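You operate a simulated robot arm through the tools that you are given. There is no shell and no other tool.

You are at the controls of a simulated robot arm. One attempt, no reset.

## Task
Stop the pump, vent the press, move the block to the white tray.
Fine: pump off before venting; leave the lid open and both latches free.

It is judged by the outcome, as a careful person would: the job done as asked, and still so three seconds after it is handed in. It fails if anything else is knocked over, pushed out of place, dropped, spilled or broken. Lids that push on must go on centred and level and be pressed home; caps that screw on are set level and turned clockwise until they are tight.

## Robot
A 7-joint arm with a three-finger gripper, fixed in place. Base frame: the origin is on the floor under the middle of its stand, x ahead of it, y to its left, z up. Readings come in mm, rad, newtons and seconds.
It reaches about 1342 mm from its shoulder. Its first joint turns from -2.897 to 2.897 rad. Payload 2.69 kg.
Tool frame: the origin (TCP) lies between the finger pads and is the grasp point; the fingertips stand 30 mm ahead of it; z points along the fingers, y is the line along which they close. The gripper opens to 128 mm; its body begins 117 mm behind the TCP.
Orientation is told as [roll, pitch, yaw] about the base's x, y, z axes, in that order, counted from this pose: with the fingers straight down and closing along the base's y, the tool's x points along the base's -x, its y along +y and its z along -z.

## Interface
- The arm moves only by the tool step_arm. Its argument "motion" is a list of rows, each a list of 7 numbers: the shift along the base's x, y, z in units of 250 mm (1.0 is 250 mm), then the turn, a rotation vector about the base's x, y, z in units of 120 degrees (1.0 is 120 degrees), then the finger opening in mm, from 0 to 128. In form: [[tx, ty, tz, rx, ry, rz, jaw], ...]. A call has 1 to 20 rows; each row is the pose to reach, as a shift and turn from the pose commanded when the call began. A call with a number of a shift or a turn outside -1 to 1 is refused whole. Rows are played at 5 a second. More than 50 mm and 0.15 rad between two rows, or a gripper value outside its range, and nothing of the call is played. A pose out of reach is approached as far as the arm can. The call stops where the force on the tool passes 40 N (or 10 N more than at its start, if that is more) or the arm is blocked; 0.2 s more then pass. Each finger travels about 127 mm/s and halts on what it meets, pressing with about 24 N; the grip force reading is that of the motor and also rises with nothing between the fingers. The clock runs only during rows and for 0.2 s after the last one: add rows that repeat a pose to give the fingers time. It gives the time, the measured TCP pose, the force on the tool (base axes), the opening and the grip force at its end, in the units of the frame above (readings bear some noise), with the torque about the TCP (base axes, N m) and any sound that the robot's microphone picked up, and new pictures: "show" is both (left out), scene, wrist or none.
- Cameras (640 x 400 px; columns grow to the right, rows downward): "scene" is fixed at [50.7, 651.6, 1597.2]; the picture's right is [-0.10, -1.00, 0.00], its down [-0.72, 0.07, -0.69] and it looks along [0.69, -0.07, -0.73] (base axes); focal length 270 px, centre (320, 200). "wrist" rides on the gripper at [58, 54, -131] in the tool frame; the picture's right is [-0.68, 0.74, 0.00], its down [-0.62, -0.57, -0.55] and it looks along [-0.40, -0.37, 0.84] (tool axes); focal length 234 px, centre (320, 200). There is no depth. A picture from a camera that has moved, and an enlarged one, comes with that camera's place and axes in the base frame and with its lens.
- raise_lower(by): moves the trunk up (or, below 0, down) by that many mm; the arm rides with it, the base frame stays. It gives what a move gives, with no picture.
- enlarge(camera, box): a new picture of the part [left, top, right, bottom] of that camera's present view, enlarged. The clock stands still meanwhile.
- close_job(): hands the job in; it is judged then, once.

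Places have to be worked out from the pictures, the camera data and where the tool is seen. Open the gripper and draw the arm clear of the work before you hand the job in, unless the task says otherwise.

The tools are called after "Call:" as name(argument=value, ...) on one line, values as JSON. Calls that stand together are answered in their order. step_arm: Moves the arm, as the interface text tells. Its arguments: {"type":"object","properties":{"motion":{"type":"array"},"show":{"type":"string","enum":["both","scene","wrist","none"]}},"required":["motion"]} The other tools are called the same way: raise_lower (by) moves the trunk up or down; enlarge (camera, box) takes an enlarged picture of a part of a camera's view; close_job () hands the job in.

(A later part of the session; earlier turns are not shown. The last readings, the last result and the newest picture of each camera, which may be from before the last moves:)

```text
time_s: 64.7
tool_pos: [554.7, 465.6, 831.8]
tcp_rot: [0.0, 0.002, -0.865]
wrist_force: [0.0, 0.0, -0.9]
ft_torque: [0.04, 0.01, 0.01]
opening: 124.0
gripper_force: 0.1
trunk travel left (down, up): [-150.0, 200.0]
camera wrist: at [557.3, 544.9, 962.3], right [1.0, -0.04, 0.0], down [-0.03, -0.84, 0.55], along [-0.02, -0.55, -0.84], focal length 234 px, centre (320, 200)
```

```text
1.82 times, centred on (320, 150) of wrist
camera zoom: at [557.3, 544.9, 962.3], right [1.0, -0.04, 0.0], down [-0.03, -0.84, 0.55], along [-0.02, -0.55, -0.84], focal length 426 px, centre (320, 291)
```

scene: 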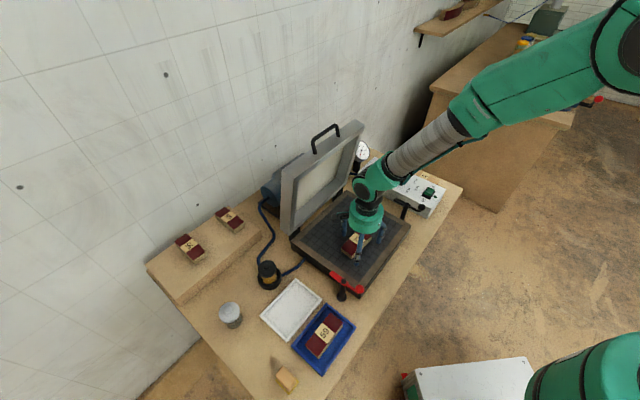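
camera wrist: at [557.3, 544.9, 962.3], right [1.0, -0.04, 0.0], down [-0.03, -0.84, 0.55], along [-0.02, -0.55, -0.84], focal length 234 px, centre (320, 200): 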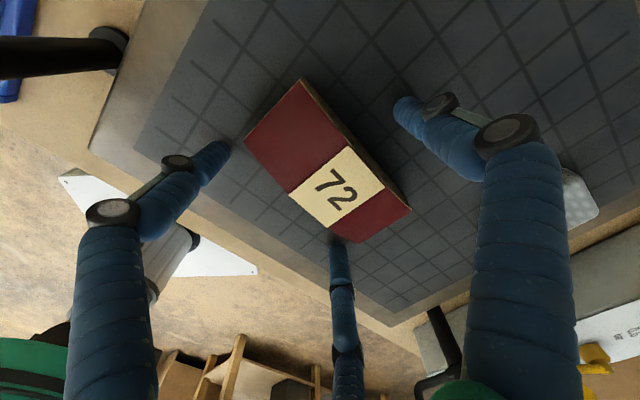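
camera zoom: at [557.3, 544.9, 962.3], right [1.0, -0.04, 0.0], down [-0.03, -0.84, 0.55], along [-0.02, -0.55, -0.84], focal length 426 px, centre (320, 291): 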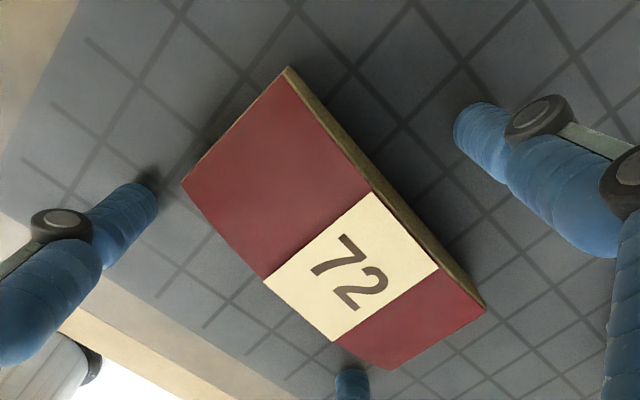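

Contact shadows at the tips show they are just above the plate (z≈800), so the block's side faces are now fully covered. I'll centre about 5 mm along the block, lift 1.5 mm off the plate, and close.

Call:
step_arm(motion=[[0.006, -0.007, 0.006, 0, 0, 0, 124], [0.012, -0.014, 0.006, 0, 0, 0, 124], [0.012, -0.014, 0.006, 0, 0, 0, 112], [0.012, -0.014, 0.006, 0, 0, 0, 100], [0.012, -0.014, 0.006, 0, 0, 0, 90], [0.012, -0.014, 0.006, 0, 0, 0, 82], [0.012, -0.014, 0.006, 0, 0, 0, 74], [0.012, -0.014, 0.006, 0, 0, 0, 60], [0.012, -0.014, 0.006, 0, 0, 0, 40], [0.012, -0.014, 0.006, 0, 0, 0, 10], [0.012, -0.014, 0.006, 0, 0, 0, 10], [0.012, -0.014, 0.006, 0, 0, 0, 10]])

Call:
enlarge(camera="scene", box=[330, 200, 400, 270])

Call:
enlarge(camera="wrist", box=[180, 40, 460, 260])

```text
time_s: 66.4
tool_pos: [559.3, 461.1, 839.1]
tcp_rot: [0.002, -0.001, -0.866]
wrist_force: [-6.9, -18.4, 42.2]
ft_torque: [-1.52, 0.97, 0.05]
opening: 80.0
gripper_force: 14.5
trunk travel left (down, up): [-150.0, 200.0]
stopped in row 8: the force on the tool passed its limit at 46 N (the readings are from after the stop); the commanded pose is now the measured one
camera wrist: at [561.0, 540.2, 968.5], right [1.0, -0.04, 0.0], down [-0.03, -0.84, 0.55], along [-0.02, -0.55, -0.84], focal length 234 px, centre (320, 200)
```

scene: 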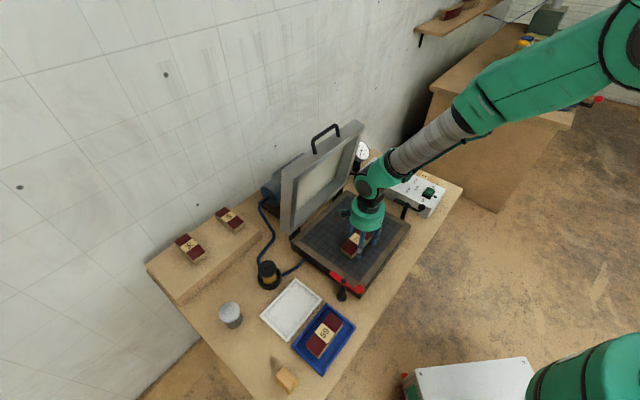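
wrist: 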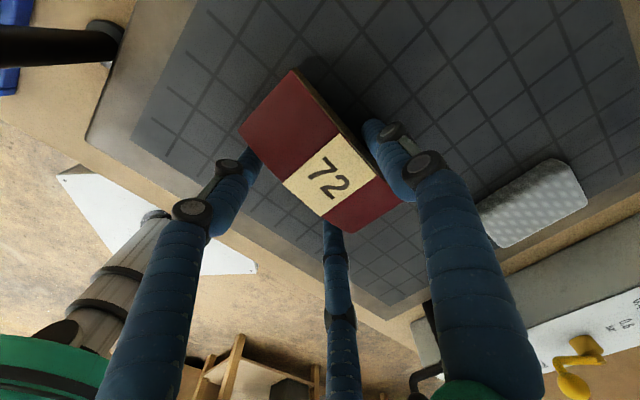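

```text
5.71 times, centred on (365, 235) of scene
camera zoom: at [50.7, 651.6, 1597.2], right [-0.1, -1.0, 0.0], down [-0.72, 0.07, -0.69], along [0.69, -0.07, -0.73], focal length 1541 px, centre (63, 0)
```

zoom: 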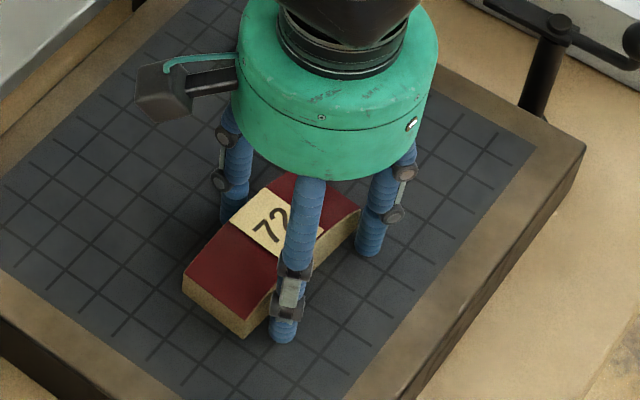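

```text
1.82 times, centred on (320, 150) of wrist
camera zoom: at [561.0, 540.2, 968.5], right [1.0, -0.04, 0.0], down [-0.03, -0.84, 0.55], along [-0.02, -0.55, -0.84], focal length 426 px, centre (320, 291)
```

zoom: 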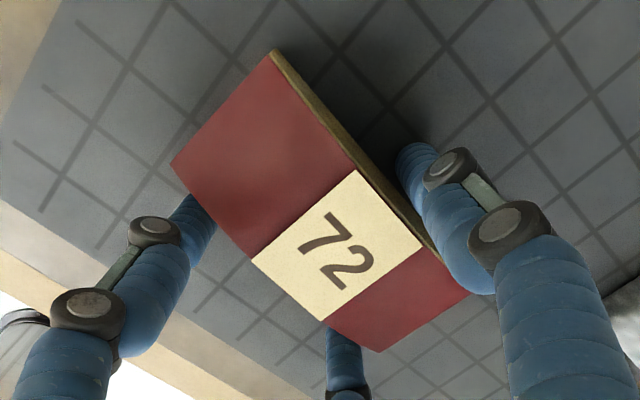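

As the fingers close their tips swing lower, and they pressed on the plate (42 N), so the call stopped. I'm raising 6 mm to relieve that, keeping the fingers where they are.

Call:
step_arm(motion=[[0, 0, 0.012, 0, 0, 0, 84], [0, 0, 0.024, 0, 0, 0, 84], [0, 0, 0.024, 0, 0, 0, 84]], show="wrist")

```text
time_s: 67.2
tool_pos: [558.4, 461.8, 839.3]
tcp_rot: [0.0, 0.0, -0.867]
wrist_force: [-0.1, -0.2, 0.1]
ft_torque: [0.0, -0.02, 0.0]
opening: 84.1
gripper_force: 0.1
trunk travel left (down, up): [-150.0, 200.0]
camera wrist: at [560.6, 541.4, 969.8], right [1.0, -0.04, 0.0], down [-0.03, -0.84, 0.55], along [-0.02, -0.55, -0.84], focal length 234 px, centre (320, 200)
```

wrist: 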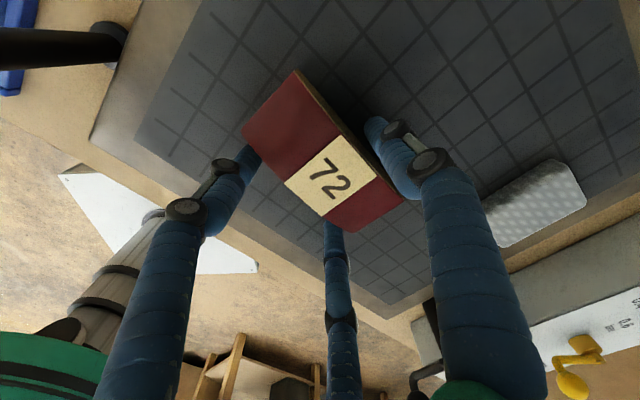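

Contact is relieved and all forces are about zero at opening 84. I'm closing in small increments to see when the block is touched.

Call:
step_arm(motion=[[0, 0, 0.004, 0, 0, 0, 80], [0, 0, 0.008, 0, 0, 0, 77], [0, 0, 0.008, 0, 0, 0, 75], [0, 0, 0.008, 0, 0, 0, 75]])

Call:
enlarge(camera="wrist", box=[180, 40, 460, 260])

Call:
enlarge(camera="scene", box=[330, 200, 400, 270])

```text
time_s: 68.2
tool_pos: [558.2, 463.1, 841.2]
tcp_rot: [0.0, 0.001, -0.866]
wrist_force: [0.0, 0.6, 0.0]
ft_torque: [0.0, -0.03, 0.02]
opening: 75.3
gripper_force: 0.0
trunk travel left (down, up): [-150.0, 200.0]
camera wrist: at [561.3, 542.0, 972.6], right [1.0, -0.04, 0.0], down [-0.03, -0.84, 0.55], along [-0.02, -0.55, -0.84], focal length 234 px, centre (320, 200)
```

scene: 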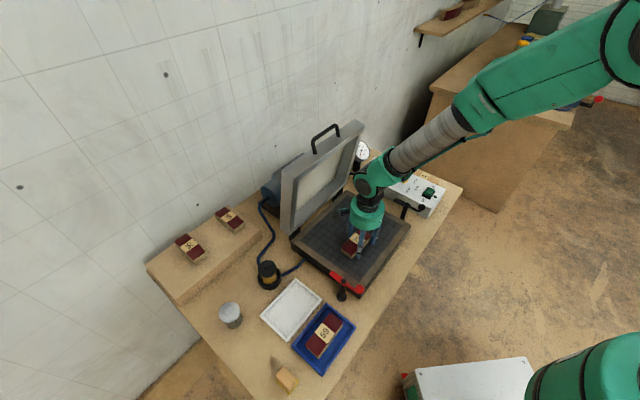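
wrist: 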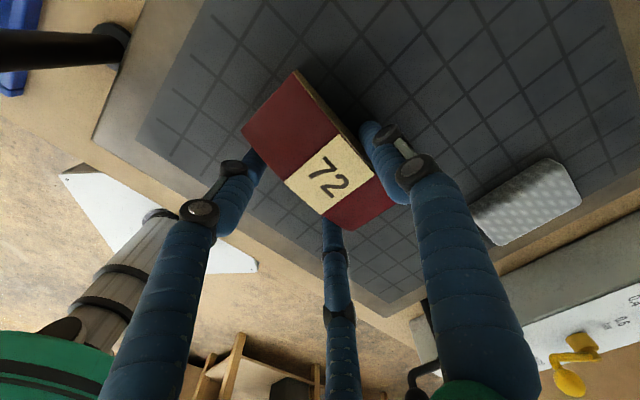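

```text
1.82 times, centred on (320, 150) of wrist
camera zoom: at [561.3, 542.0, 972.6], right [1.0, -0.04, 0.0], down [-0.03, -0.84, 0.55], along [-0.02, -0.55, -0.84], focal length 426 px, centre (320, 291)
```

zoom: 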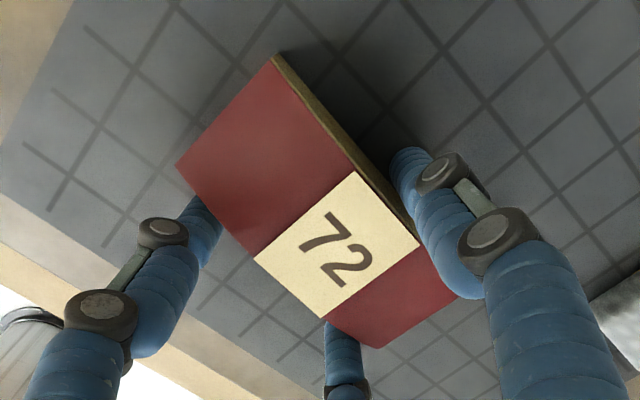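

```text
5.71 times, centred on (365, 235) of scene
camera zoom: at [50.7, 651.6, 1597.2], right [-0.1, -1.0, 0.0], down [-0.72, 0.07, -0.69], along [0.69, -0.07, -0.73], focal length 1541 px, centre (63, 0)
```

zoom: 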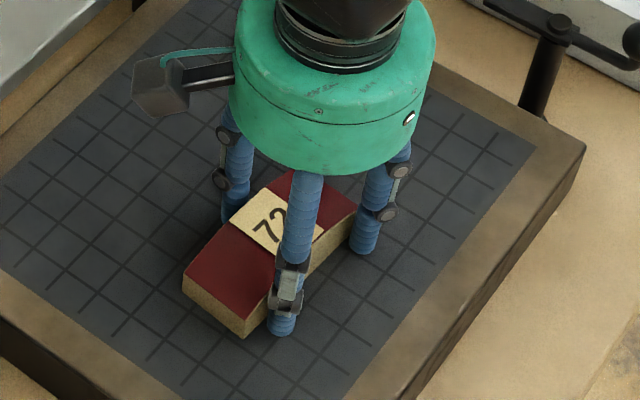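

Still free at opening 75. I'm continuing to close slowly onto the block's side faces.

Call:
step_arm(motion=[[0, 0, 0, 0, 0, 0, 72], [0, 0, 0, 0, 0, 0, 70], [0, 0, 0, 0, 0, 0, 68], [0, 0, 0, 0, 0, 0, 66], [0, 0, 0, 0, 0, 0, 64], [0, 0, 0, 0, 0, 0, 64]])

Call:
enlarge(camera="wrist", box=[180, 40, 460, 260])

Call:
enlarge(camera="scene", box=[330, 200, 400, 270])

```text
time_s: 69.6
tool_pos: [558.7, 463.6, 841.2]
tcp_rot: [0.0, -0.001, -0.866]
wrist_force: [-0.1, -0.1, 2.2]
ft_torque: [0.09, -0.1, -0.04]
opening: 67.6
gripper_force: 23.7
trunk travel left (down, up): [-150.0, 200.0]
camera wrist: at [561.4, 542.1, 972.8], right [1.0, -0.04, 0.0], down [-0.03, -0.84, 0.55], along [-0.02, -0.55, -0.84], focal length 234 px, centre (320, 200)
```

scene: 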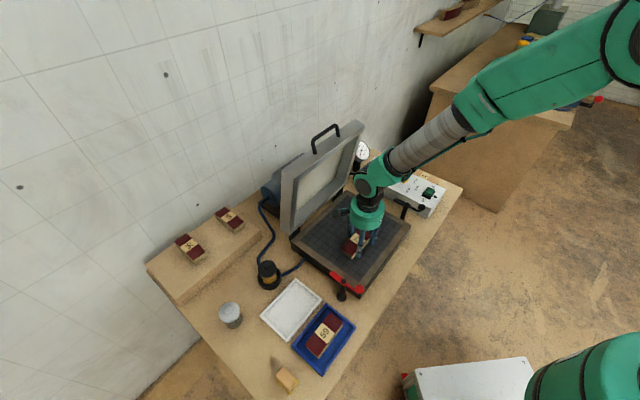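
wrist: 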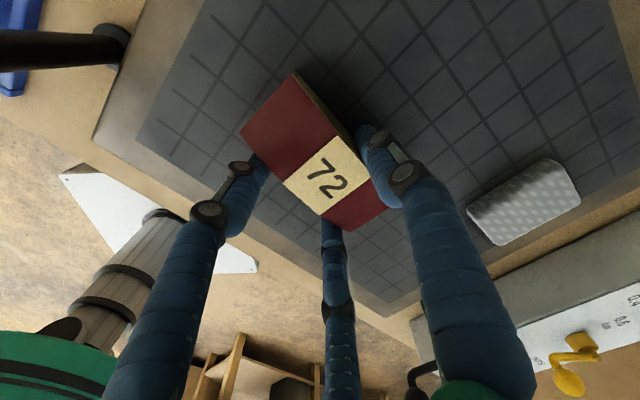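

```text
1.82 times, centred on (320, 150) of wrist
camera zoom: at [561.4, 542.1, 972.8], right [1.0, -0.04, 0.0], down [-0.03, -0.84, 0.55], along [-0.02, -0.55, -0.84], focal length 426 px, centre (320, 291)
```

zoom: 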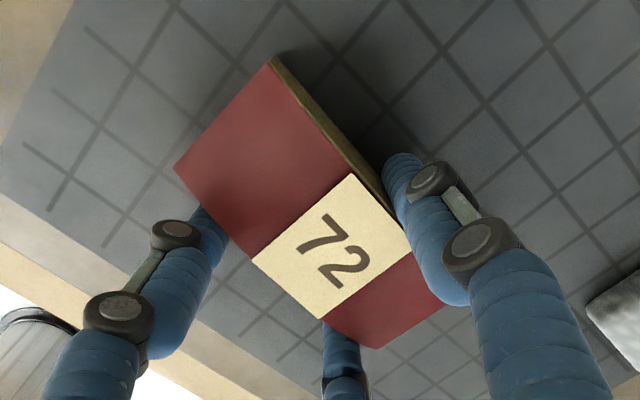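

```text
5.71 times, centred on (365, 235) of scene
camera zoom: at [50.7, 651.6, 1597.2], right [-0.1, -1.0, 0.0], down [-0.72, 0.07, -0.69], along [0.69, -0.07, -0.73], focal length 1541 px, centre (63, 0)
```

zoom: 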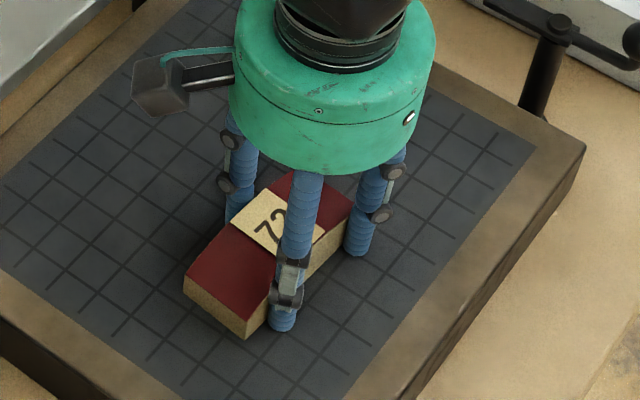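

It's gripped, but the outer two fingers sit near the block's low ends, so depth matters. I'll open slightly and step down to feel for the plate at this opening before squeezing.

Call:
step_arm(motion=[[0, 0, 0, 0, 0, 0, 70], [0, 0, 0, 0, 0, 0, 76], [0, 0, -0.006, 0, 0, 0, 76], [0, 0, -0.012, 0, 0, 0, 76], [0, 0, -0.012, 0, 0, 0, 76]], show="none")

```text
time_s: 70.8
tool_pos: [558.0, 461.4, 839.0]
tcp_rot: [0.0, -0.001, -0.867]
wrist_force: [-0.4, -0.1, 0.1]
ft_torque: [-0.01, -0.01, 0.01]
opening: 75.9
gripper_force: 0.1
trunk travel left (down, up): [-150.0, 200.0]
```

No plate contact at TCP z=839 with opening 76, so I'm stepping down further.

Call:
step_arm(motion=[[0, 0, -0.004, 0, 0, 0, 76], [0, 0, -0.008, 0, 0, 0, 76], [0, 0, -0.008, 0, 0, 0, 76]], show="none")

```text
time_s: 71.6
tool_pos: [558.5, 462.0, 837.5]
tcp_rot: [0.003, 0.001, -0.865]
wrist_force: [1.1, -1.4, 13.8]
ft_torque: [-0.41, 0.15, 0.08]
opening: 75.9
gripper_force: 0.7
trunk travel left (down, up): [-150.0, 200.0]
```

The tips touch the plate at TCP z≈838. I'm backing up 1.5 mm so they just clear it, then gripping firmly.

Call:
step_arm(motion=[[0, 0, 0.006, 0, 0, 0, 76], [0, 0, 0.007, 0, 0, 0, 73], [0, 0, 0.007, 0, 0, 0, 70], [0, 0, 0.007, 0, 0, 0, 67], [0, 0, 0.007, 0, 0, 0, 60], [0, 0, 0.007, 0, 0, 0, 40], [0, 0, 0.007, 0, 0, 0, 20], [0, 0, 0.007, 0, 0, 0, 0], [0, 0, 0.007, 0, 0, 0, 0]], show="wrist")

```text
time_s: 73.6
tool_pos: [557.8, 461.9, 839.9]
tcp_rot: [0.0, 0.001, -0.866]
wrist_force: [-0.4, -6.2, 16.3]
ft_torque: [-0.5, 0.03, 0.0]
opening: 67.7
gripper_force: 24.2
trunk travel left (down, up): [-150.0, 200.0]
camera wrist: at [560.5, 541.1, 969.7], right [1.0, -0.04, 0.0], down [-0.03, -0.84, 0.55], along [-0.02, -0.55, -0.84], focal length 234 px, centre (320, 200)
```

wrist: 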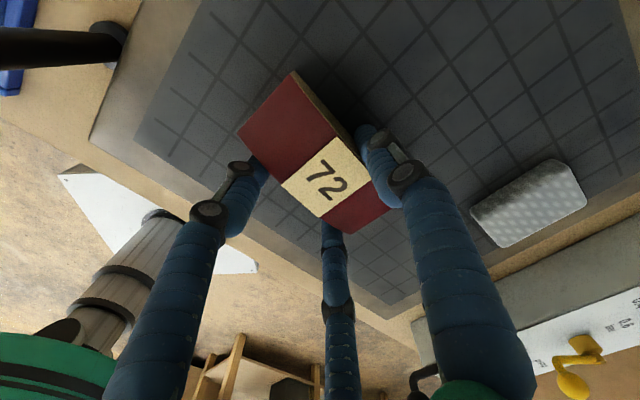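

The grip is 24 N at opening 67.7 with the tips right down on the plate. I'm lifting very gently and watching whether the opening stays constant.

Call:
step_arm(motion=[[0, 0, 0.008, 0, 0, 0, 0], [0, 0, 0.016, 0, 0, 0, 0], [0, 0, 0.024, 0, 0, 0, 0], [0, 0, 0.034, 0, 0, 0, 0], [0, 0, 0.046, 0, 0, 0, 0], [0, 0, 0.06, 0, 0, 0, 0]])

Call:
enlarge(camera="scene", box=[330, 200, 400, 270])

```text
time_s: 75.0
tool_pos: [558.7, 462.0, 853.0]
tcp_rot: [0.001, 0.0, -0.867]
wrist_force: [0.0, 0.2, -1.5]
ft_torque: [-0.02, 0.01, 0.0]
opening: 67.3
gripper_force: 23.7
trunk travel left (down, up): [-150.0, 200.0]
camera wrist: at [560.8, 541.4, 983.7], right [1.0, -0.04, 0.0], down [-0.03, -0.84, 0.55], along [-0.02, -0.55, -0.84], focal length 234 px, centre (320, 200)
```

scene: 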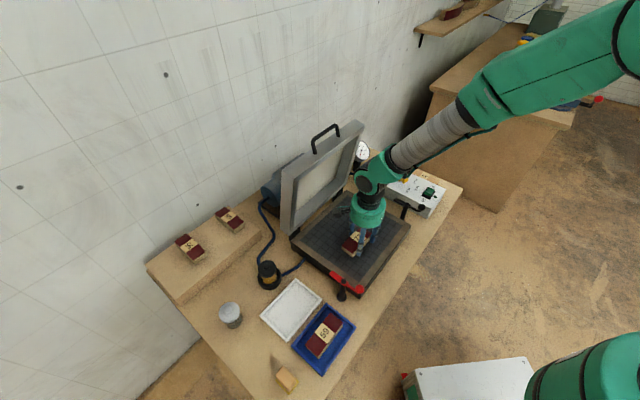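
wrist: 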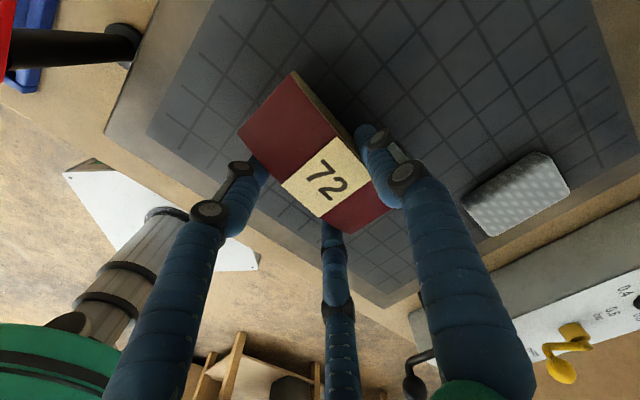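

```text
5.71 times, centred on (365, 235) of scene
camera zoom: at [50.7, 651.6, 1597.2], right [-0.1, -1.0, 0.0], down [-0.72, 0.07, -0.69], along [0.69, -0.07, -0.73], focal length 1541 px, centre (63, 0)
```

zoom: 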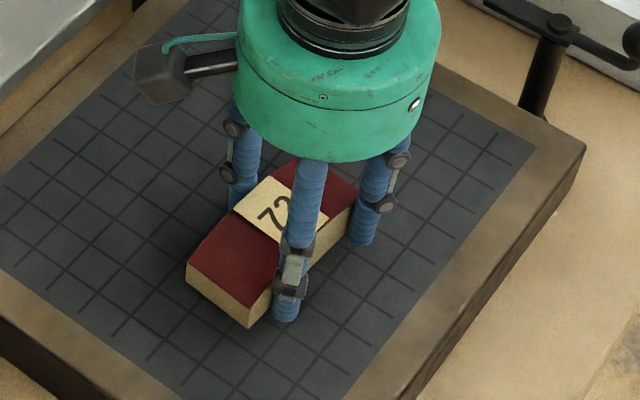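

The block is lifted: opening steady at 67.3 and about 1.5 N of weight. I'm raising it well clear and carrying it over to the white tray, rotating 6° to match the tray's long axis.

Call:
step_arm(motion=[[0, 0, 0.08, 0, 0, 0, 0], [0, 0, 0.17, 0, 0, 0, 0], [0, 0, 0.27, 0, 0, 0, 0], [0, 0, 0.36, 0, 0, 0, 0], [0, 0, 0.43, 0, 0, 0, 0], [-0.06, 0.08, 0.43, 0, 0, 0.004, 0], [-0.13, 0.17, 0.43, 0, 0, 0.009, 0], [-0.2, 0.26, 0.43, 0, 0, 0.014, 0], [-0.27, 0.355, 0.43, 0, 0, 0.019, 0], [-0.34, 0.45, 0.43, 0, 0, 0.024, 0], [-0.41, 0.54, 0.43, 0, 0, 0.029, 0], [-0.48, 0.635, 0.43, 0, 0, 0.034, 0], [-0.55, 0.73, 0.43, 0, 0, 0.039, 0], [-0.62, 0.82, 0.43, 0, 0, 0.044, 0], [-0.68, 0.9, 0.43, 0, 0, 0.048, 0], [-0.72, 0.955, 0.43, 0, 0, 0.05, 0], [-0.72, 0.955, 0.43, 0, 0, 0.05, 0]])

Call:
enlarge(camera="scene", box=[220, 220, 360, 380])

Call:
enlarge(camera="wrist", box=[120, 0, 520, 260])

```text
time_s: 78.6
tool_pos: [377.8, 702.9, 961.3]
tcp_rot: [0.0, 0.001, -0.76]
wrist_force: [-0.2, 0.4, -1.0]
ft_torque: [-0.05, 0.0, 0.01]
opening: 67.8
gripper_force: 24.0
trunk travel left (down, up): [-150.0, 200.0]
camera wrist: at [371.4, 781.3, 1091.3], right [1.0, 0.07, 0.0], down [0.06, -0.83, 0.55], along [0.04, -0.55, -0.84], focal length 234 px, centre (320, 200)
```

scene: 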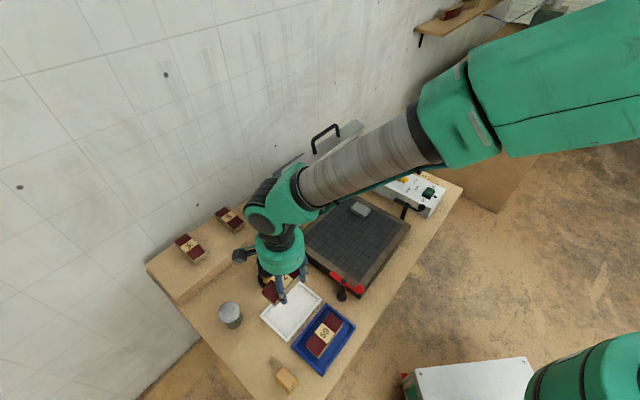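
wrist: 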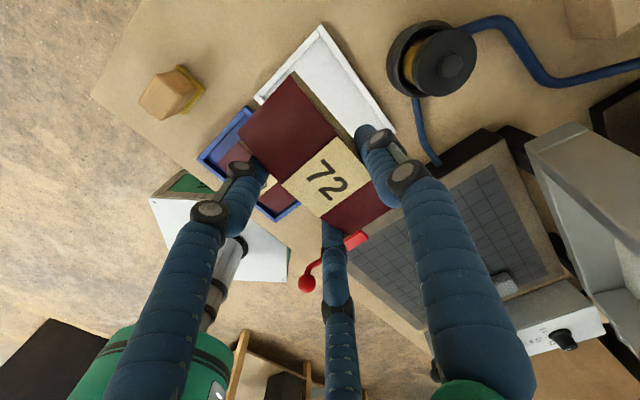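

```text
2.50 times, centred on (290, 300) of scene
camera zoom: at [50.7, 651.6, 1597.2], right [-0.1, -1.0, 0.0], down [-0.72, 0.07, -0.69], along [0.69, -0.07, -0.73], focal length 674 px, centre (395, -50)
```

zoom: 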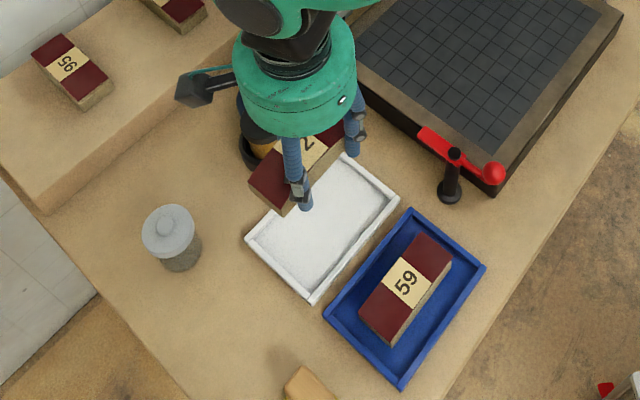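

```text
1.54 times, centred on (320, 130) of wrist
camera zoom: at [371.4, 781.3, 1091.3], right [1.0, 0.07, 0.0], down [0.06, -0.83, 0.55], along [0.04, -0.55, -0.84], focal length 360 px, centre (320, 308)
```

zoom: 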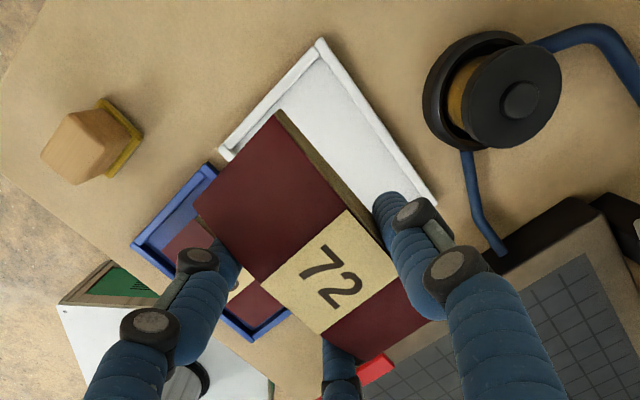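

The block is held steady, aligned with the tray (−44.8°), and centred within a couple of mm of the tray centre (384, 707). I'm lowering it to just above the tray.

Call:
step_arm(motion=[[-0.002, -0.002, -0.1, 0, 0, 0, 0], [-0.004, -0.004, -0.2, 0, 0, 0, 0], [-0.004, -0.004, -0.3, 0, 0, 0, 0], [-0.004, -0.004, -0.4, 0, 0, 0, 0], [-0.004, -0.004, -0.48, 0, 0, 0, 0], [-0.004, -0.004, -0.53, 0, 0, 0, 0], [-0.004, -0.004, -0.53, 0, 0, 0, 0]])

Call:
enlarge(camera="scene", box=[220, 240, 360, 360])

Call:
enlarge(camera="wrist", box=[120, 0, 520, 260])

```text
time_s: 80.2
tool_pos: [377.6, 699.9, 827.1]
tcp_rot: [0.0, 0.0, -0.762]
wrist_force: [0.1, 0.2, -1.8]
ft_torque: [-0.02, 0.03, 0.05]
opening: 67.8
gripper_force: 23.9
trunk travel left (down, up): [-150.0, 200.0]
camera wrist: at [371.7, 779.3, 958.7], right [1.0, 0.07, 0.0], down [0.06, -0.83, 0.55], along [0.04, -0.55, -0.84], focal length 234 px, centre (320, 200)
```

scene: 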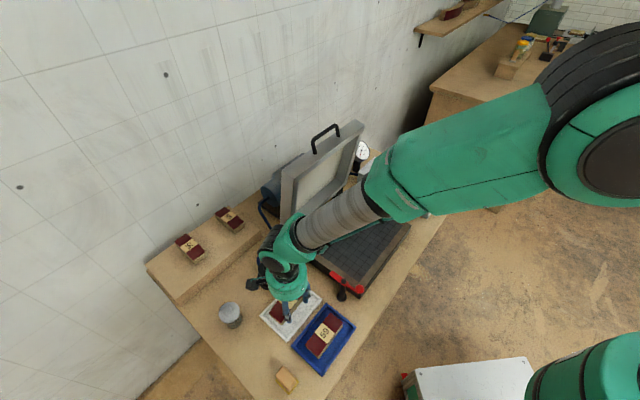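
wrist: 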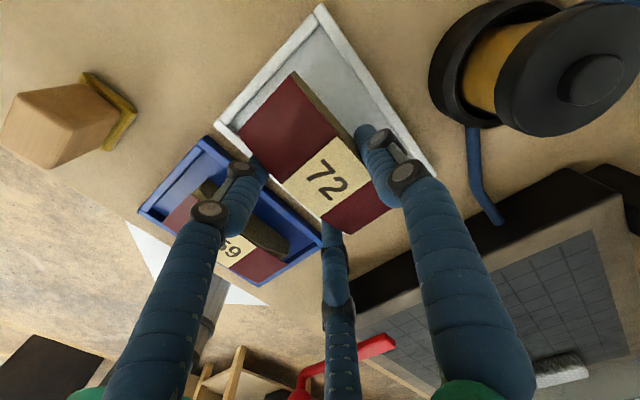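

```text
3.33 times, centred on (290, 300) of scene
camera zoom: at [50.7, 651.6, 1597.2], right [-0.1, -1.0, 0.0], down [-0.72, 0.07, -0.69], along [0.69, -0.07, -0.73], focal length 899 px, centre (420, -133)
```

zoom: 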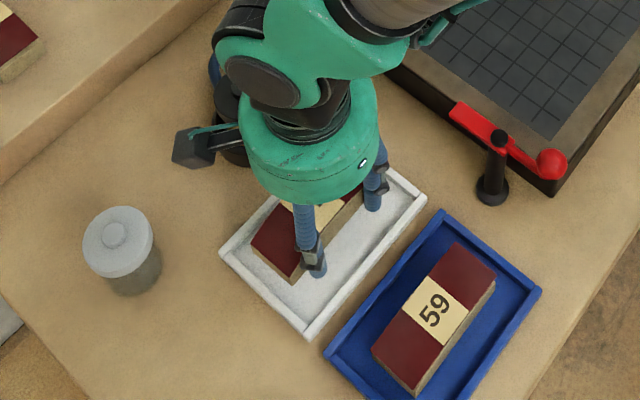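

```text
1.54 times, centred on (320, 130) of wrist
camera zoom: at [371.7, 779.3, 958.7], right [1.0, 0.07, 0.0], down [0.06, -0.83, 0.55], along [0.04, -0.55, -0.84], focal length 360 px, centre (320, 308)
```

zoom: 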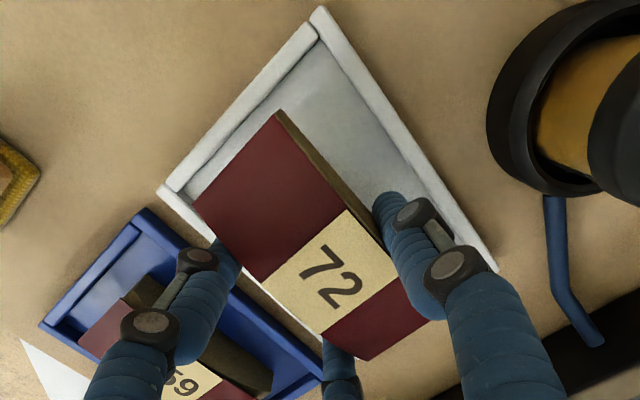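

Everything sits inside the tray outline with about 9 mm margins for the fingers. I'm lowering in small steps and watching for the weight to come off.

Call:
step_arm(motion=[[0, 0, -0.012, 0, 0, 0, 0], [0, 0, -0.024, 0, 0, 0, 0], [0, 0, -0.032, 0, 0, 0, 0], [0, 0, -0.032, 0, 0, 0, 0]], show="none")

```text
time_s: 81.2
tool_pos: [375.9, 700.0, 820.0]
tcp_rot: [0.0, -0.002, -0.762]
wrist_force: [0.8, 0.5, -2.0]
ft_torque: [-0.02, 0.03, 0.01]
opening: 67.7
gripper_force: 23.7
trunk travel left (down, up): [-150.0, 200.0]
```

Still hanging free at −2.0 N. I'm stepping down again.

Call:
step_arm(motion=[[0, 0, -0.01, 0, 0, 0, 0], [0, 0, -0.02, 0, 0, 0, 0], [0, 0, -0.02, 0, 0, 0, 0]], show="none")

```text
time_s: 82.0
tool_pos: [377.3, 701.7, 814.8]
tcp_rot: [0.002, -0.001, -0.761]
wrist_force: [0.0, -0.1, -1.3]
ft_torque: [-0.03, -0.03, -0.02]
opening: 67.5
gripper_force: 24.1
trunk travel left (down, up): [-150.0, 200.0]
```

Call:
step_arm(motion=[[0, 0, -0.006, 0, 0, 0, 0], [0, 0, -0.012, 0, 0, 0, 0], [0, 0, -0.012, 0, 0, 0, 0]])

Call:
enlarge(camera="scene", box=[240, 260, 340, 350])

Call:
enlarge(camera="wrist", box=[120, 0, 520, 260])

```text
time_s: 82.8
tool_pos: [377.0, 698.9, 812.5]
tcp_rot: [0.0, -0.001, -0.76]
wrist_force: [-0.7, 1.0, -0.5]
ft_torque: [-0.01, 0.01, 0.0]
opening: 67.5
gripper_force: 24.4
trunk travel left (down, up): [-150.0, 200.0]
camera wrist: at [372.1, 778.6, 943.0], right [1.0, 0.07, 0.0], down [0.06, -0.83, 0.55], along [0.04, -0.55, -0.84], focal length 234 px, centre (320, 200)
```

scene: 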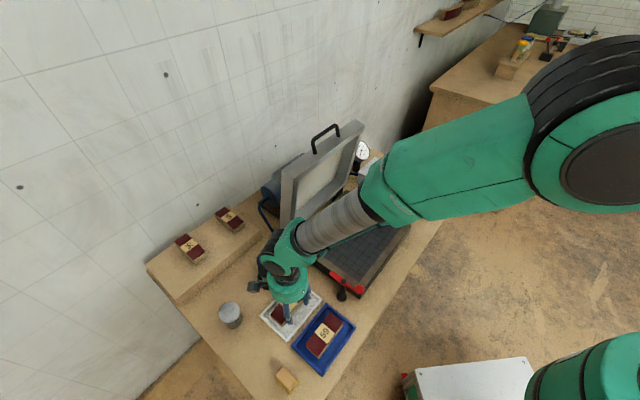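
wrist: 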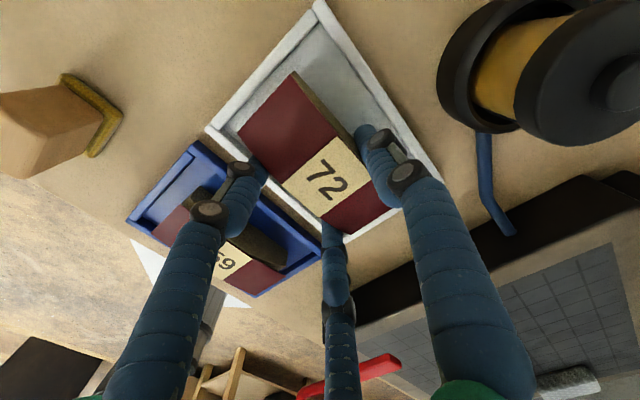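

```text
4.44 times, centred on (290, 305) of scene
camera zoom: at [50.7, 651.6, 1597.2], right [-0.1, -1.0, 0.0], down [-0.72, 0.07, -0.69], along [0.69, -0.07, -0.73], focal length 1199 px, centre (453, -267)
```

zoom: 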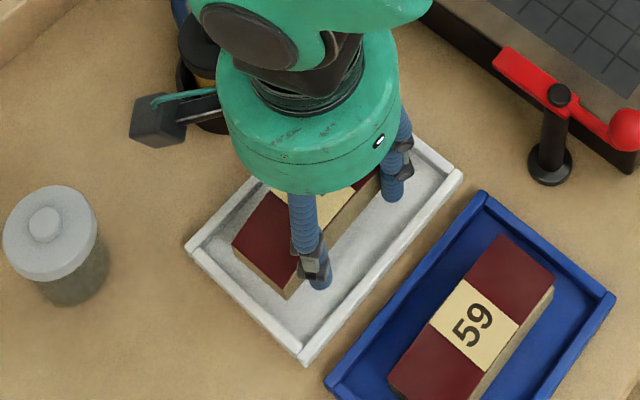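

```text
1.54 times, centred on (320, 130) of wrist
camera zoom: at [372.1, 778.6, 943.0], right [1.0, 0.07, 0.0], down [0.06, -0.83, 0.55], along [0.04, -0.55, -0.84], focal length 360 px, centre (320, 308)
```

zoom: 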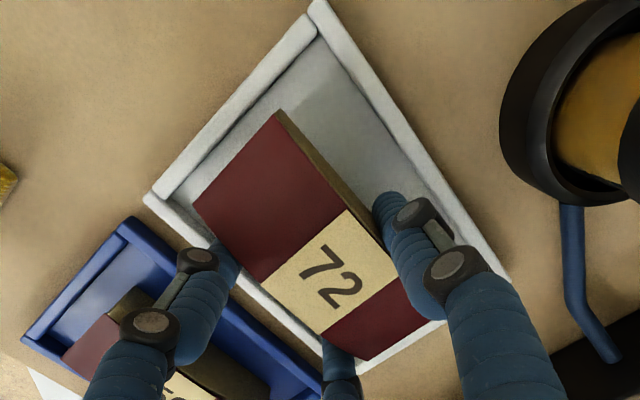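

No contact yet. I'm continuing down in 2 mm steps.

Call:
step_arm(motion=[[0, 0, -0.004, 0, 0, 0, 0], [0, 0, -0.008, 0, 0, 0, 0], [0, 0, -0.008, 0, 0, 0, 0]], show="none")

```text
time_s: 83.6
tool_pos: [377.4, 699.8, 810.0]
tcp_rot: [0.001, 0.001, -0.757]
wrist_force: [0.1, -0.2, -0.7]
ft_torque: [-0.01, 0.01, -0.01]
opening: 67.8
gripper_force: 23.8
trunk travel left (down, up): [-150.0, 200.0]
```

Call:
step_arm(motion=[[0, 0, -0.006, 0, 0, 0, 0], [0, 0, -0.012, 0, 0, 0, 0], [0, 0, -0.012, 0, 0, 0, 0]], show="none")

```text
time_s: 84.4
tool_pos: [376.7, 700.8, 807.6]
tcp_rot: [0.0, 0.0, -0.759]
wrist_force: [0.1, 0.5, -0.2]
ft_torque: [-0.02, 0.01, -0.01]
opening: 67.4
gripper_force: 24.6
trunk travel left (down, up): [-150.0, 200.0]
```

Call:
step_arm(motion=[[0, 0, -0.006, 0, 0, 0, 0], [0, 0, -0.012, 0, 0, 0, 0], [0, 0, -0.012, 0, 0, 0, 0]], show="scene")

Call:
enlarge(camera="scene", box=[250, 270, 330, 340])

```text
time_s: 85.2
tool_pos: [377.7, 699.4, 805.1]
tcp_rot: [0.002, 0.0, -0.76]
wrist_force: [-0.1, -0.4, -1.0]
ft_torque: [0.0, 0.03, -0.01]
opening: 67.6
gripper_force: 24.0
trunk travel left (down, up): [-150.0, 200.0]
```

scene: 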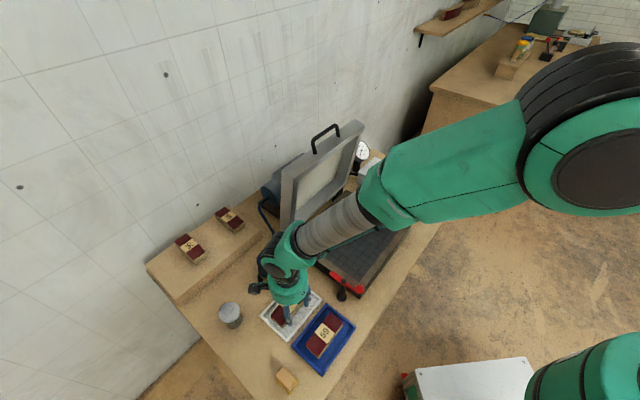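

```text
5.71 times, centred on (290, 305) of scene
camera zoom: at [50.7, 651.6, 1597.2], right [-0.1, -1.0, 0.0], down [-0.72, 0.07, -0.69], along [0.69, -0.07, -0.73], focal length 1541 px, centre (491, -400)
```

zoom: 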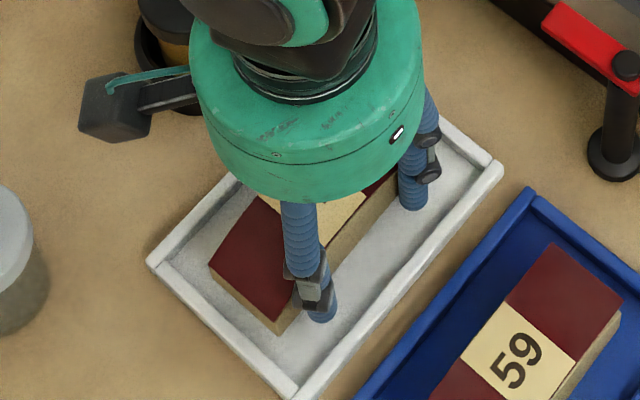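

The block looks to be a little above the tray floor still. I'm stepping down 3 mm more.

Call:
step_arm(motion=[[0, 0, -0.006, 0, 0, 0, 0], [0, 0, -0.012, 0, 0, 0, 0], [0, 0, -0.012, 0, 0, 0, 0]], show="none")

```text
time_s: 86.0
tool_pos: [377.3, 699.5, 799.7]
tcp_rot: [0.0, 0.001, -0.76]
wrist_force: [1.0, 0.1, -0.9]
ft_torque: [0.0, -0.01, 0.02]
opening: 67.6
gripper_force: 24.3
trunk travel left (down, up): [-150.0, 200.0]
```

Call:
step_arm(motion=[[0, 0, -0.006, 0, 0, 0, 0], [0, 0, -0.01, 0, 0, 0, 0], [0, 0, -0.01, 0, 0, 0, 0]], show="none")

```text
time_s: 86.8
tool_pos: [376.0, 699.5, 798.7]
tcp_rot: [-0.001, 0.0, -0.761]
wrist_force: [0.0, -0.4, -1.3]
ft_torque: [-0.01, 0.01, 0.01]
opening: 67.6
gripper_force: 23.7
trunk travel left (down, up): [-150.0, 200.0]
```

Call:
step_arm(motion=[[0, 0, -0.006, 0, 0, 0, 0], [0, 0, -0.01, 0, 0, 0, 0], [0, 0, -0.01, 0, 0, 0, 0]], show="both")

Call:
enlarge(camera="scene", box=[250, 270, 330, 340])

Call:
enlarge(camera="wrist", box=[180, 0, 460, 260])

```text
time_s: 87.6
tool_pos: [378.0, 700.5, 795.5]
tcp_rot: [0.0, 0.0, -0.76]
wrist_force: [0.0, -0.2, -0.4]
ft_torque: [0.01, 0.03, 0.01]
opening: 67.5
gripper_force: 24.5
trunk travel left (down, up): [-150.0, 200.0]
camera wrist: at [371.4, 778.7, 927.2], right [1.0, 0.07, 0.0], down [0.06, -0.83, 0.55], along [0.04, -0.55, -0.84], focal length 234 px, centre (320, 200)
```

scene: 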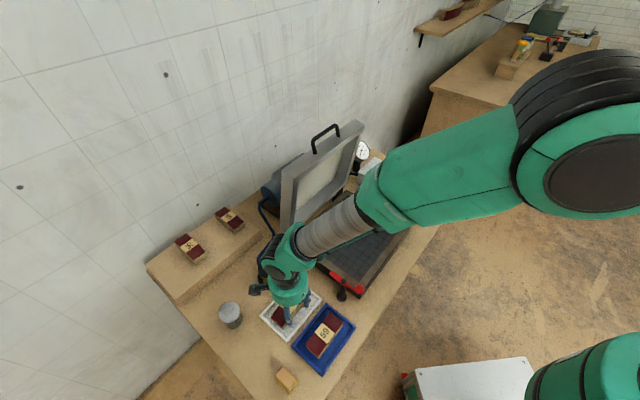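
wrist: 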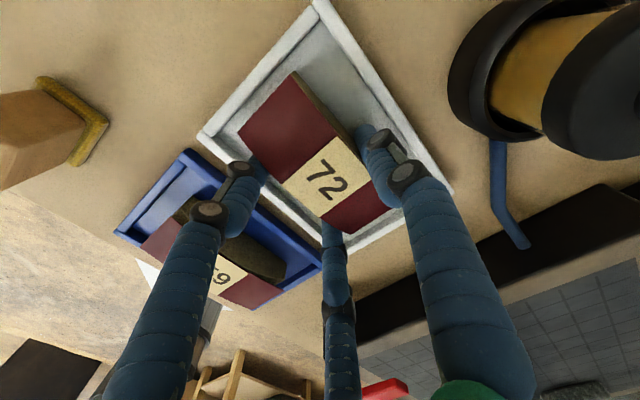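

```text
5.71 times, centred on (290, 305) of scene
camera zoom: at [50.7, 651.6, 1597.2], right [-0.1, -1.0, 0.0], down [-0.72, 0.07, -0.69], along [0.69, -0.07, -0.73], focal length 1541 px, centre (491, -400)
```

zoom: 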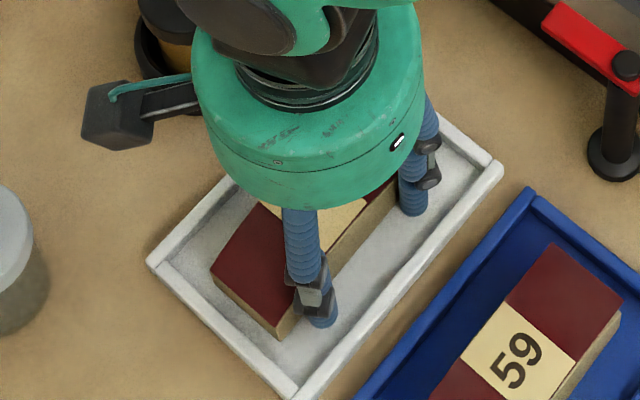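

```text
1.54 times, centred on (320, 130) of wrist
camera zoom: at [371.4, 778.7, 927.2], right [1.0, 0.07, 0.0], down [0.06, -0.83, 0.55], along [0.04, -0.55, -0.84], focal length 360 px, centre (320, 308)
```

zoom: 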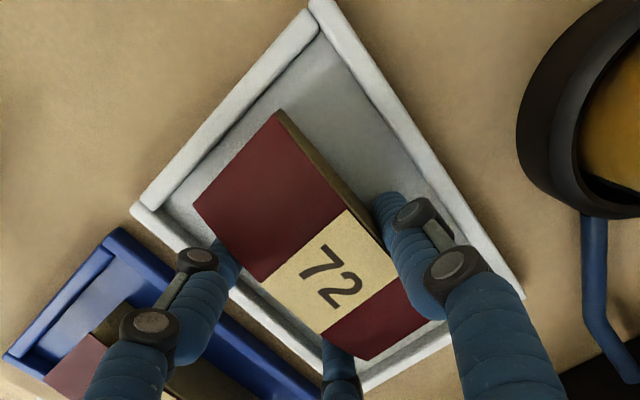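

The tray rim works out at z≈776 and the block bottom is now about 765, so the floor should be close. Continuing in 2 mm steps.

Call:
step_arm(motion=[[0, 0, -0.004, 0, 0, 0, 0], [0, 0, -0.008, 0, 0, 0, 0], [0, 0, -0.008, 0, 0, 0, 0]], show="none")

```text
time_s: 88.4
tool_pos: [376.9, 698.4, 794.4]
tcp_rot: [-0.001, 0.001, -0.763]
wrist_force: [0.0, -0.6, -1.0]
ft_torque: [0.0, 0.03, -0.01]
opening: 67.5
gripper_force: 24.0
trunk travel left (down, up): [-150.0, 200.0]
```

Call:
step_arm(motion=[[0, 0, -0.004, 0, 0, 0, 0], [0, 0, -0.008, 0, 0, 0, 0], [0, 0, -0.008, 0, 0, 0, 0]], show="none")

```text
time_s: 89.2
tool_pos: [376.6, 700.4, 792.1]
tcp_rot: [0.001, -0.001, -0.763]
wrist_force: [0.3, 0.3, 0.3]
ft_torque: [0.0, 0.03, -0.02]
opening: 67.8
gripper_force: 23.4
trunk travel left (down, up): [-150.0, 200.0]
```

The weight may be starting to come off, so I'm taking one more small step down.

Call:
step_arm(motion=[[0, 0, -0.004, 0, 0, 0, 0], [0, 0, -0.008, 0, 0, 0, 0], [0, 0, -0.008, 0, 0, 0, 0]], show="none")

```text
time_s: 90.0
tool_pos: [377.3, 701.4, 793.9]
tcp_rot: [0.002, 0.0, -0.759]
wrist_force: [1.6, -3.7, 12.7]
ft_torque: [-0.28, -0.34, -0.07]
opening: 67.6
gripper_force: 23.9
trunk travel left (down, up): [-150.0, 200.0]
```

Contact: the block is resting on the tray floor (12.7 N). I'm easing off 1 mm and opening the fingers slightly to release it.

Call:
step_arm(motion=[[0, 0, 0.004, 0, 0, 0, 60], [0, 0, 0.005, 0, 0, 0, 68], [0, 0, 0.005, 0, 0, 0, 71], [0, 0, 0.005, 0, 0, 0, 74], [0, 0, 0.005, 0, 0, 0, 76], [0, 0, 0.005, 0, 0, 0, 76]])

Call:
enlarge(camera="scene", box=[250, 270, 330, 340])

Call:
enlarge(camera="wrist", box=[180, 0, 460, 260])

```text
time_s: 91.4
tool_pos: [376.5, 699.6, 791.9]
tcp_rot: [0.0, 0.001, -0.761]
wrist_force: [0.5, 0.0, 0.8]
ft_torque: [-0.02, 0.0, -0.01]
opening: 76.1
gripper_force: 0.0
trunk travel left (down, up): [-150.0, 200.0]
camera wrist: at [371.5, 778.9, 922.5], right [1.0, 0.07, 0.0], down [0.06, -0.83, 0.55], along [0.04, -0.55, -0.84], focal length 234 px, centre (320, 200)
```

scene: 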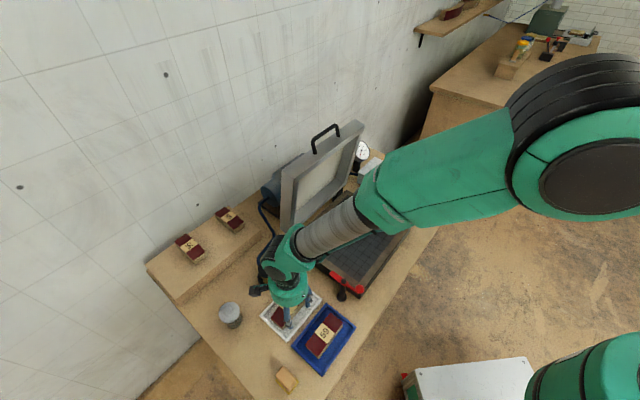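
wrist: 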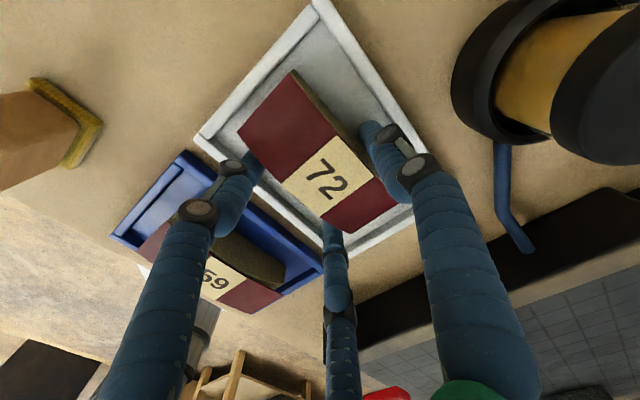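

```text
5.71 times, centred on (290, 305) of scene
camera zoom: at [50.7, 651.6, 1597.2], right [-0.1, -1.0, 0.0], down [-0.72, 0.07, -0.69], along [0.69, -0.07, -0.73], focal length 1541 px, centre (491, -400)
```

zoom: 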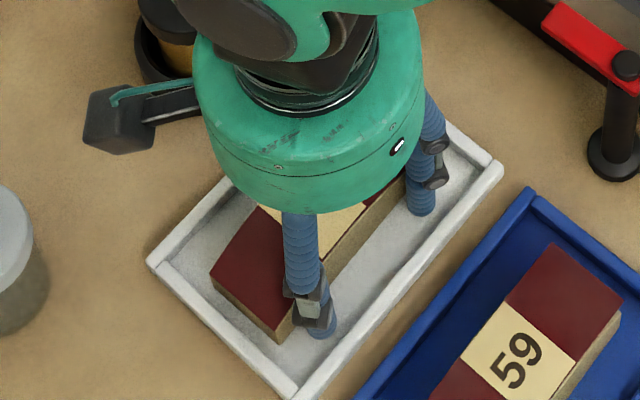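

```text
1.54 times, centred on (320, 130) of wrist
camera zoom: at [371.5, 778.9, 922.5], right [1.0, 0.07, 0.0], down [0.06, -0.83, 0.55], along [0.04, -0.55, -0.84], focal length 360 px, centre (320, 308)
```

zoom: 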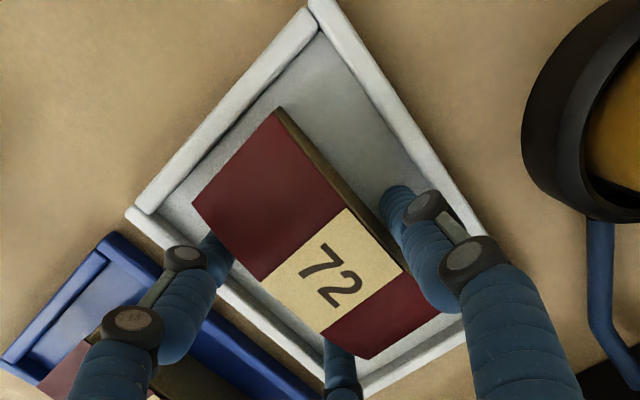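

The block is seated flat inside the white tray and the fingers are clear of it. I'm rising straight up slowly, then away.

Call:
step_arm(motion=[[0, 0, 0.02, 0, 0, 0, 76], [0, 0, 0.05, 0, 0, 0, 76], [0, 0, 0.1, 0, 0, 0, 76], [0, 0, 0.17, 0, 0, 0, 76], [0, 0, 0.28, 0, 0, 0, 90], [0, 0, 0.42, 0, 0, 0, 110], [0, 0, 0.58, 0, 0, 0, 120], [0, 0, 0.74, 0, 0, 0, 120], [0, 0, 0.74, 0, 0, 0, 120]])

Call:
enlarge(camera="wrist", box=[180, 0, 500, 200])

Call:
enlarge(camera="scene", box=[220, 230, 380, 370])

```text
time_s: 93.4
tool_pos: [375.7, 698.7, 975.2]
tcp_rot: [0.0, 0.0, -0.762]
wrist_force: [0.3, -0.3, 0.4]
ft_torque: [0.03, -0.02, 0.0]
opening: 120.1
gripper_force: 0.0
trunk travel left (down, up): [-150.0, 200.0]
camera wrist: at [370.3, 777.1, 1106.2], right [1.0, 0.07, 0.0], down [0.06, -0.83, 0.55], along [0.04, -0.55, -0.84], focal length 234 px, centre (320, 200)
```

scene: 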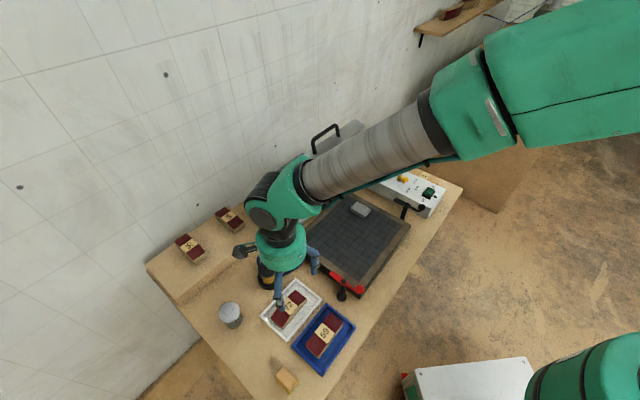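
wrist: 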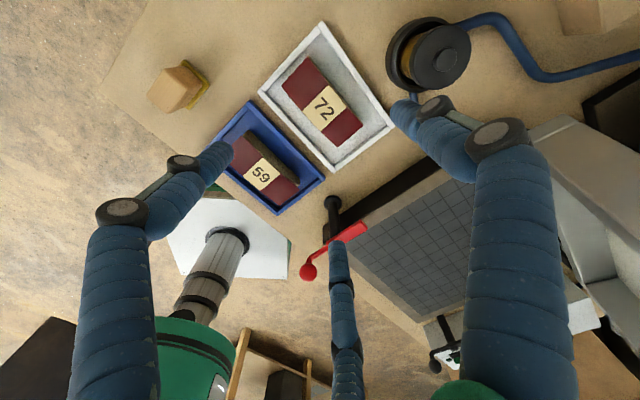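

```text
2.00 times, centred on (340, 100) of wrist
camera zoom: at [370.3, 777.1, 1106.2], right [1.0, 0.07, 0.0], down [0.06, -0.83, 0.55], along [0.04, -0.55, -0.84], focal length 468 px, centre (280, 400)
```

zoom: 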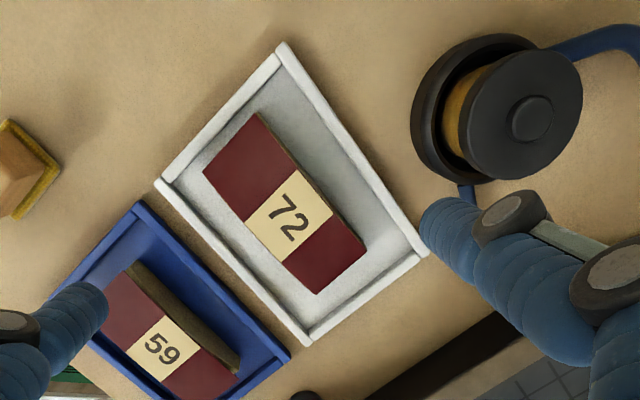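

```text
2.86 times, centred on (300, 300) of scene
camera zoom: at [50.7, 651.6, 1597.2], right [-0.1, -1.0, 0.0], down [-0.72, 0.07, -0.69], along [0.69, -0.07, -0.73], focal length 771 px, centre (377, -86)
```

zoom: 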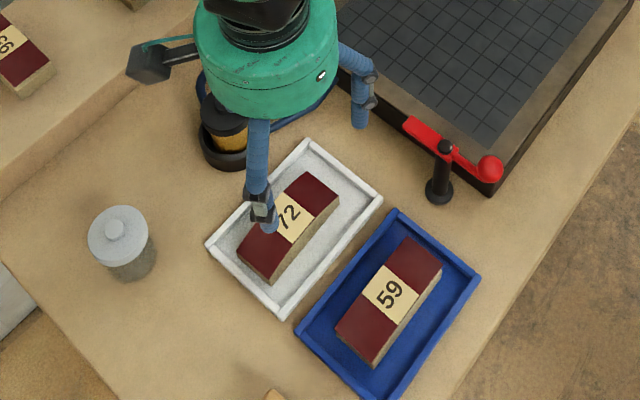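

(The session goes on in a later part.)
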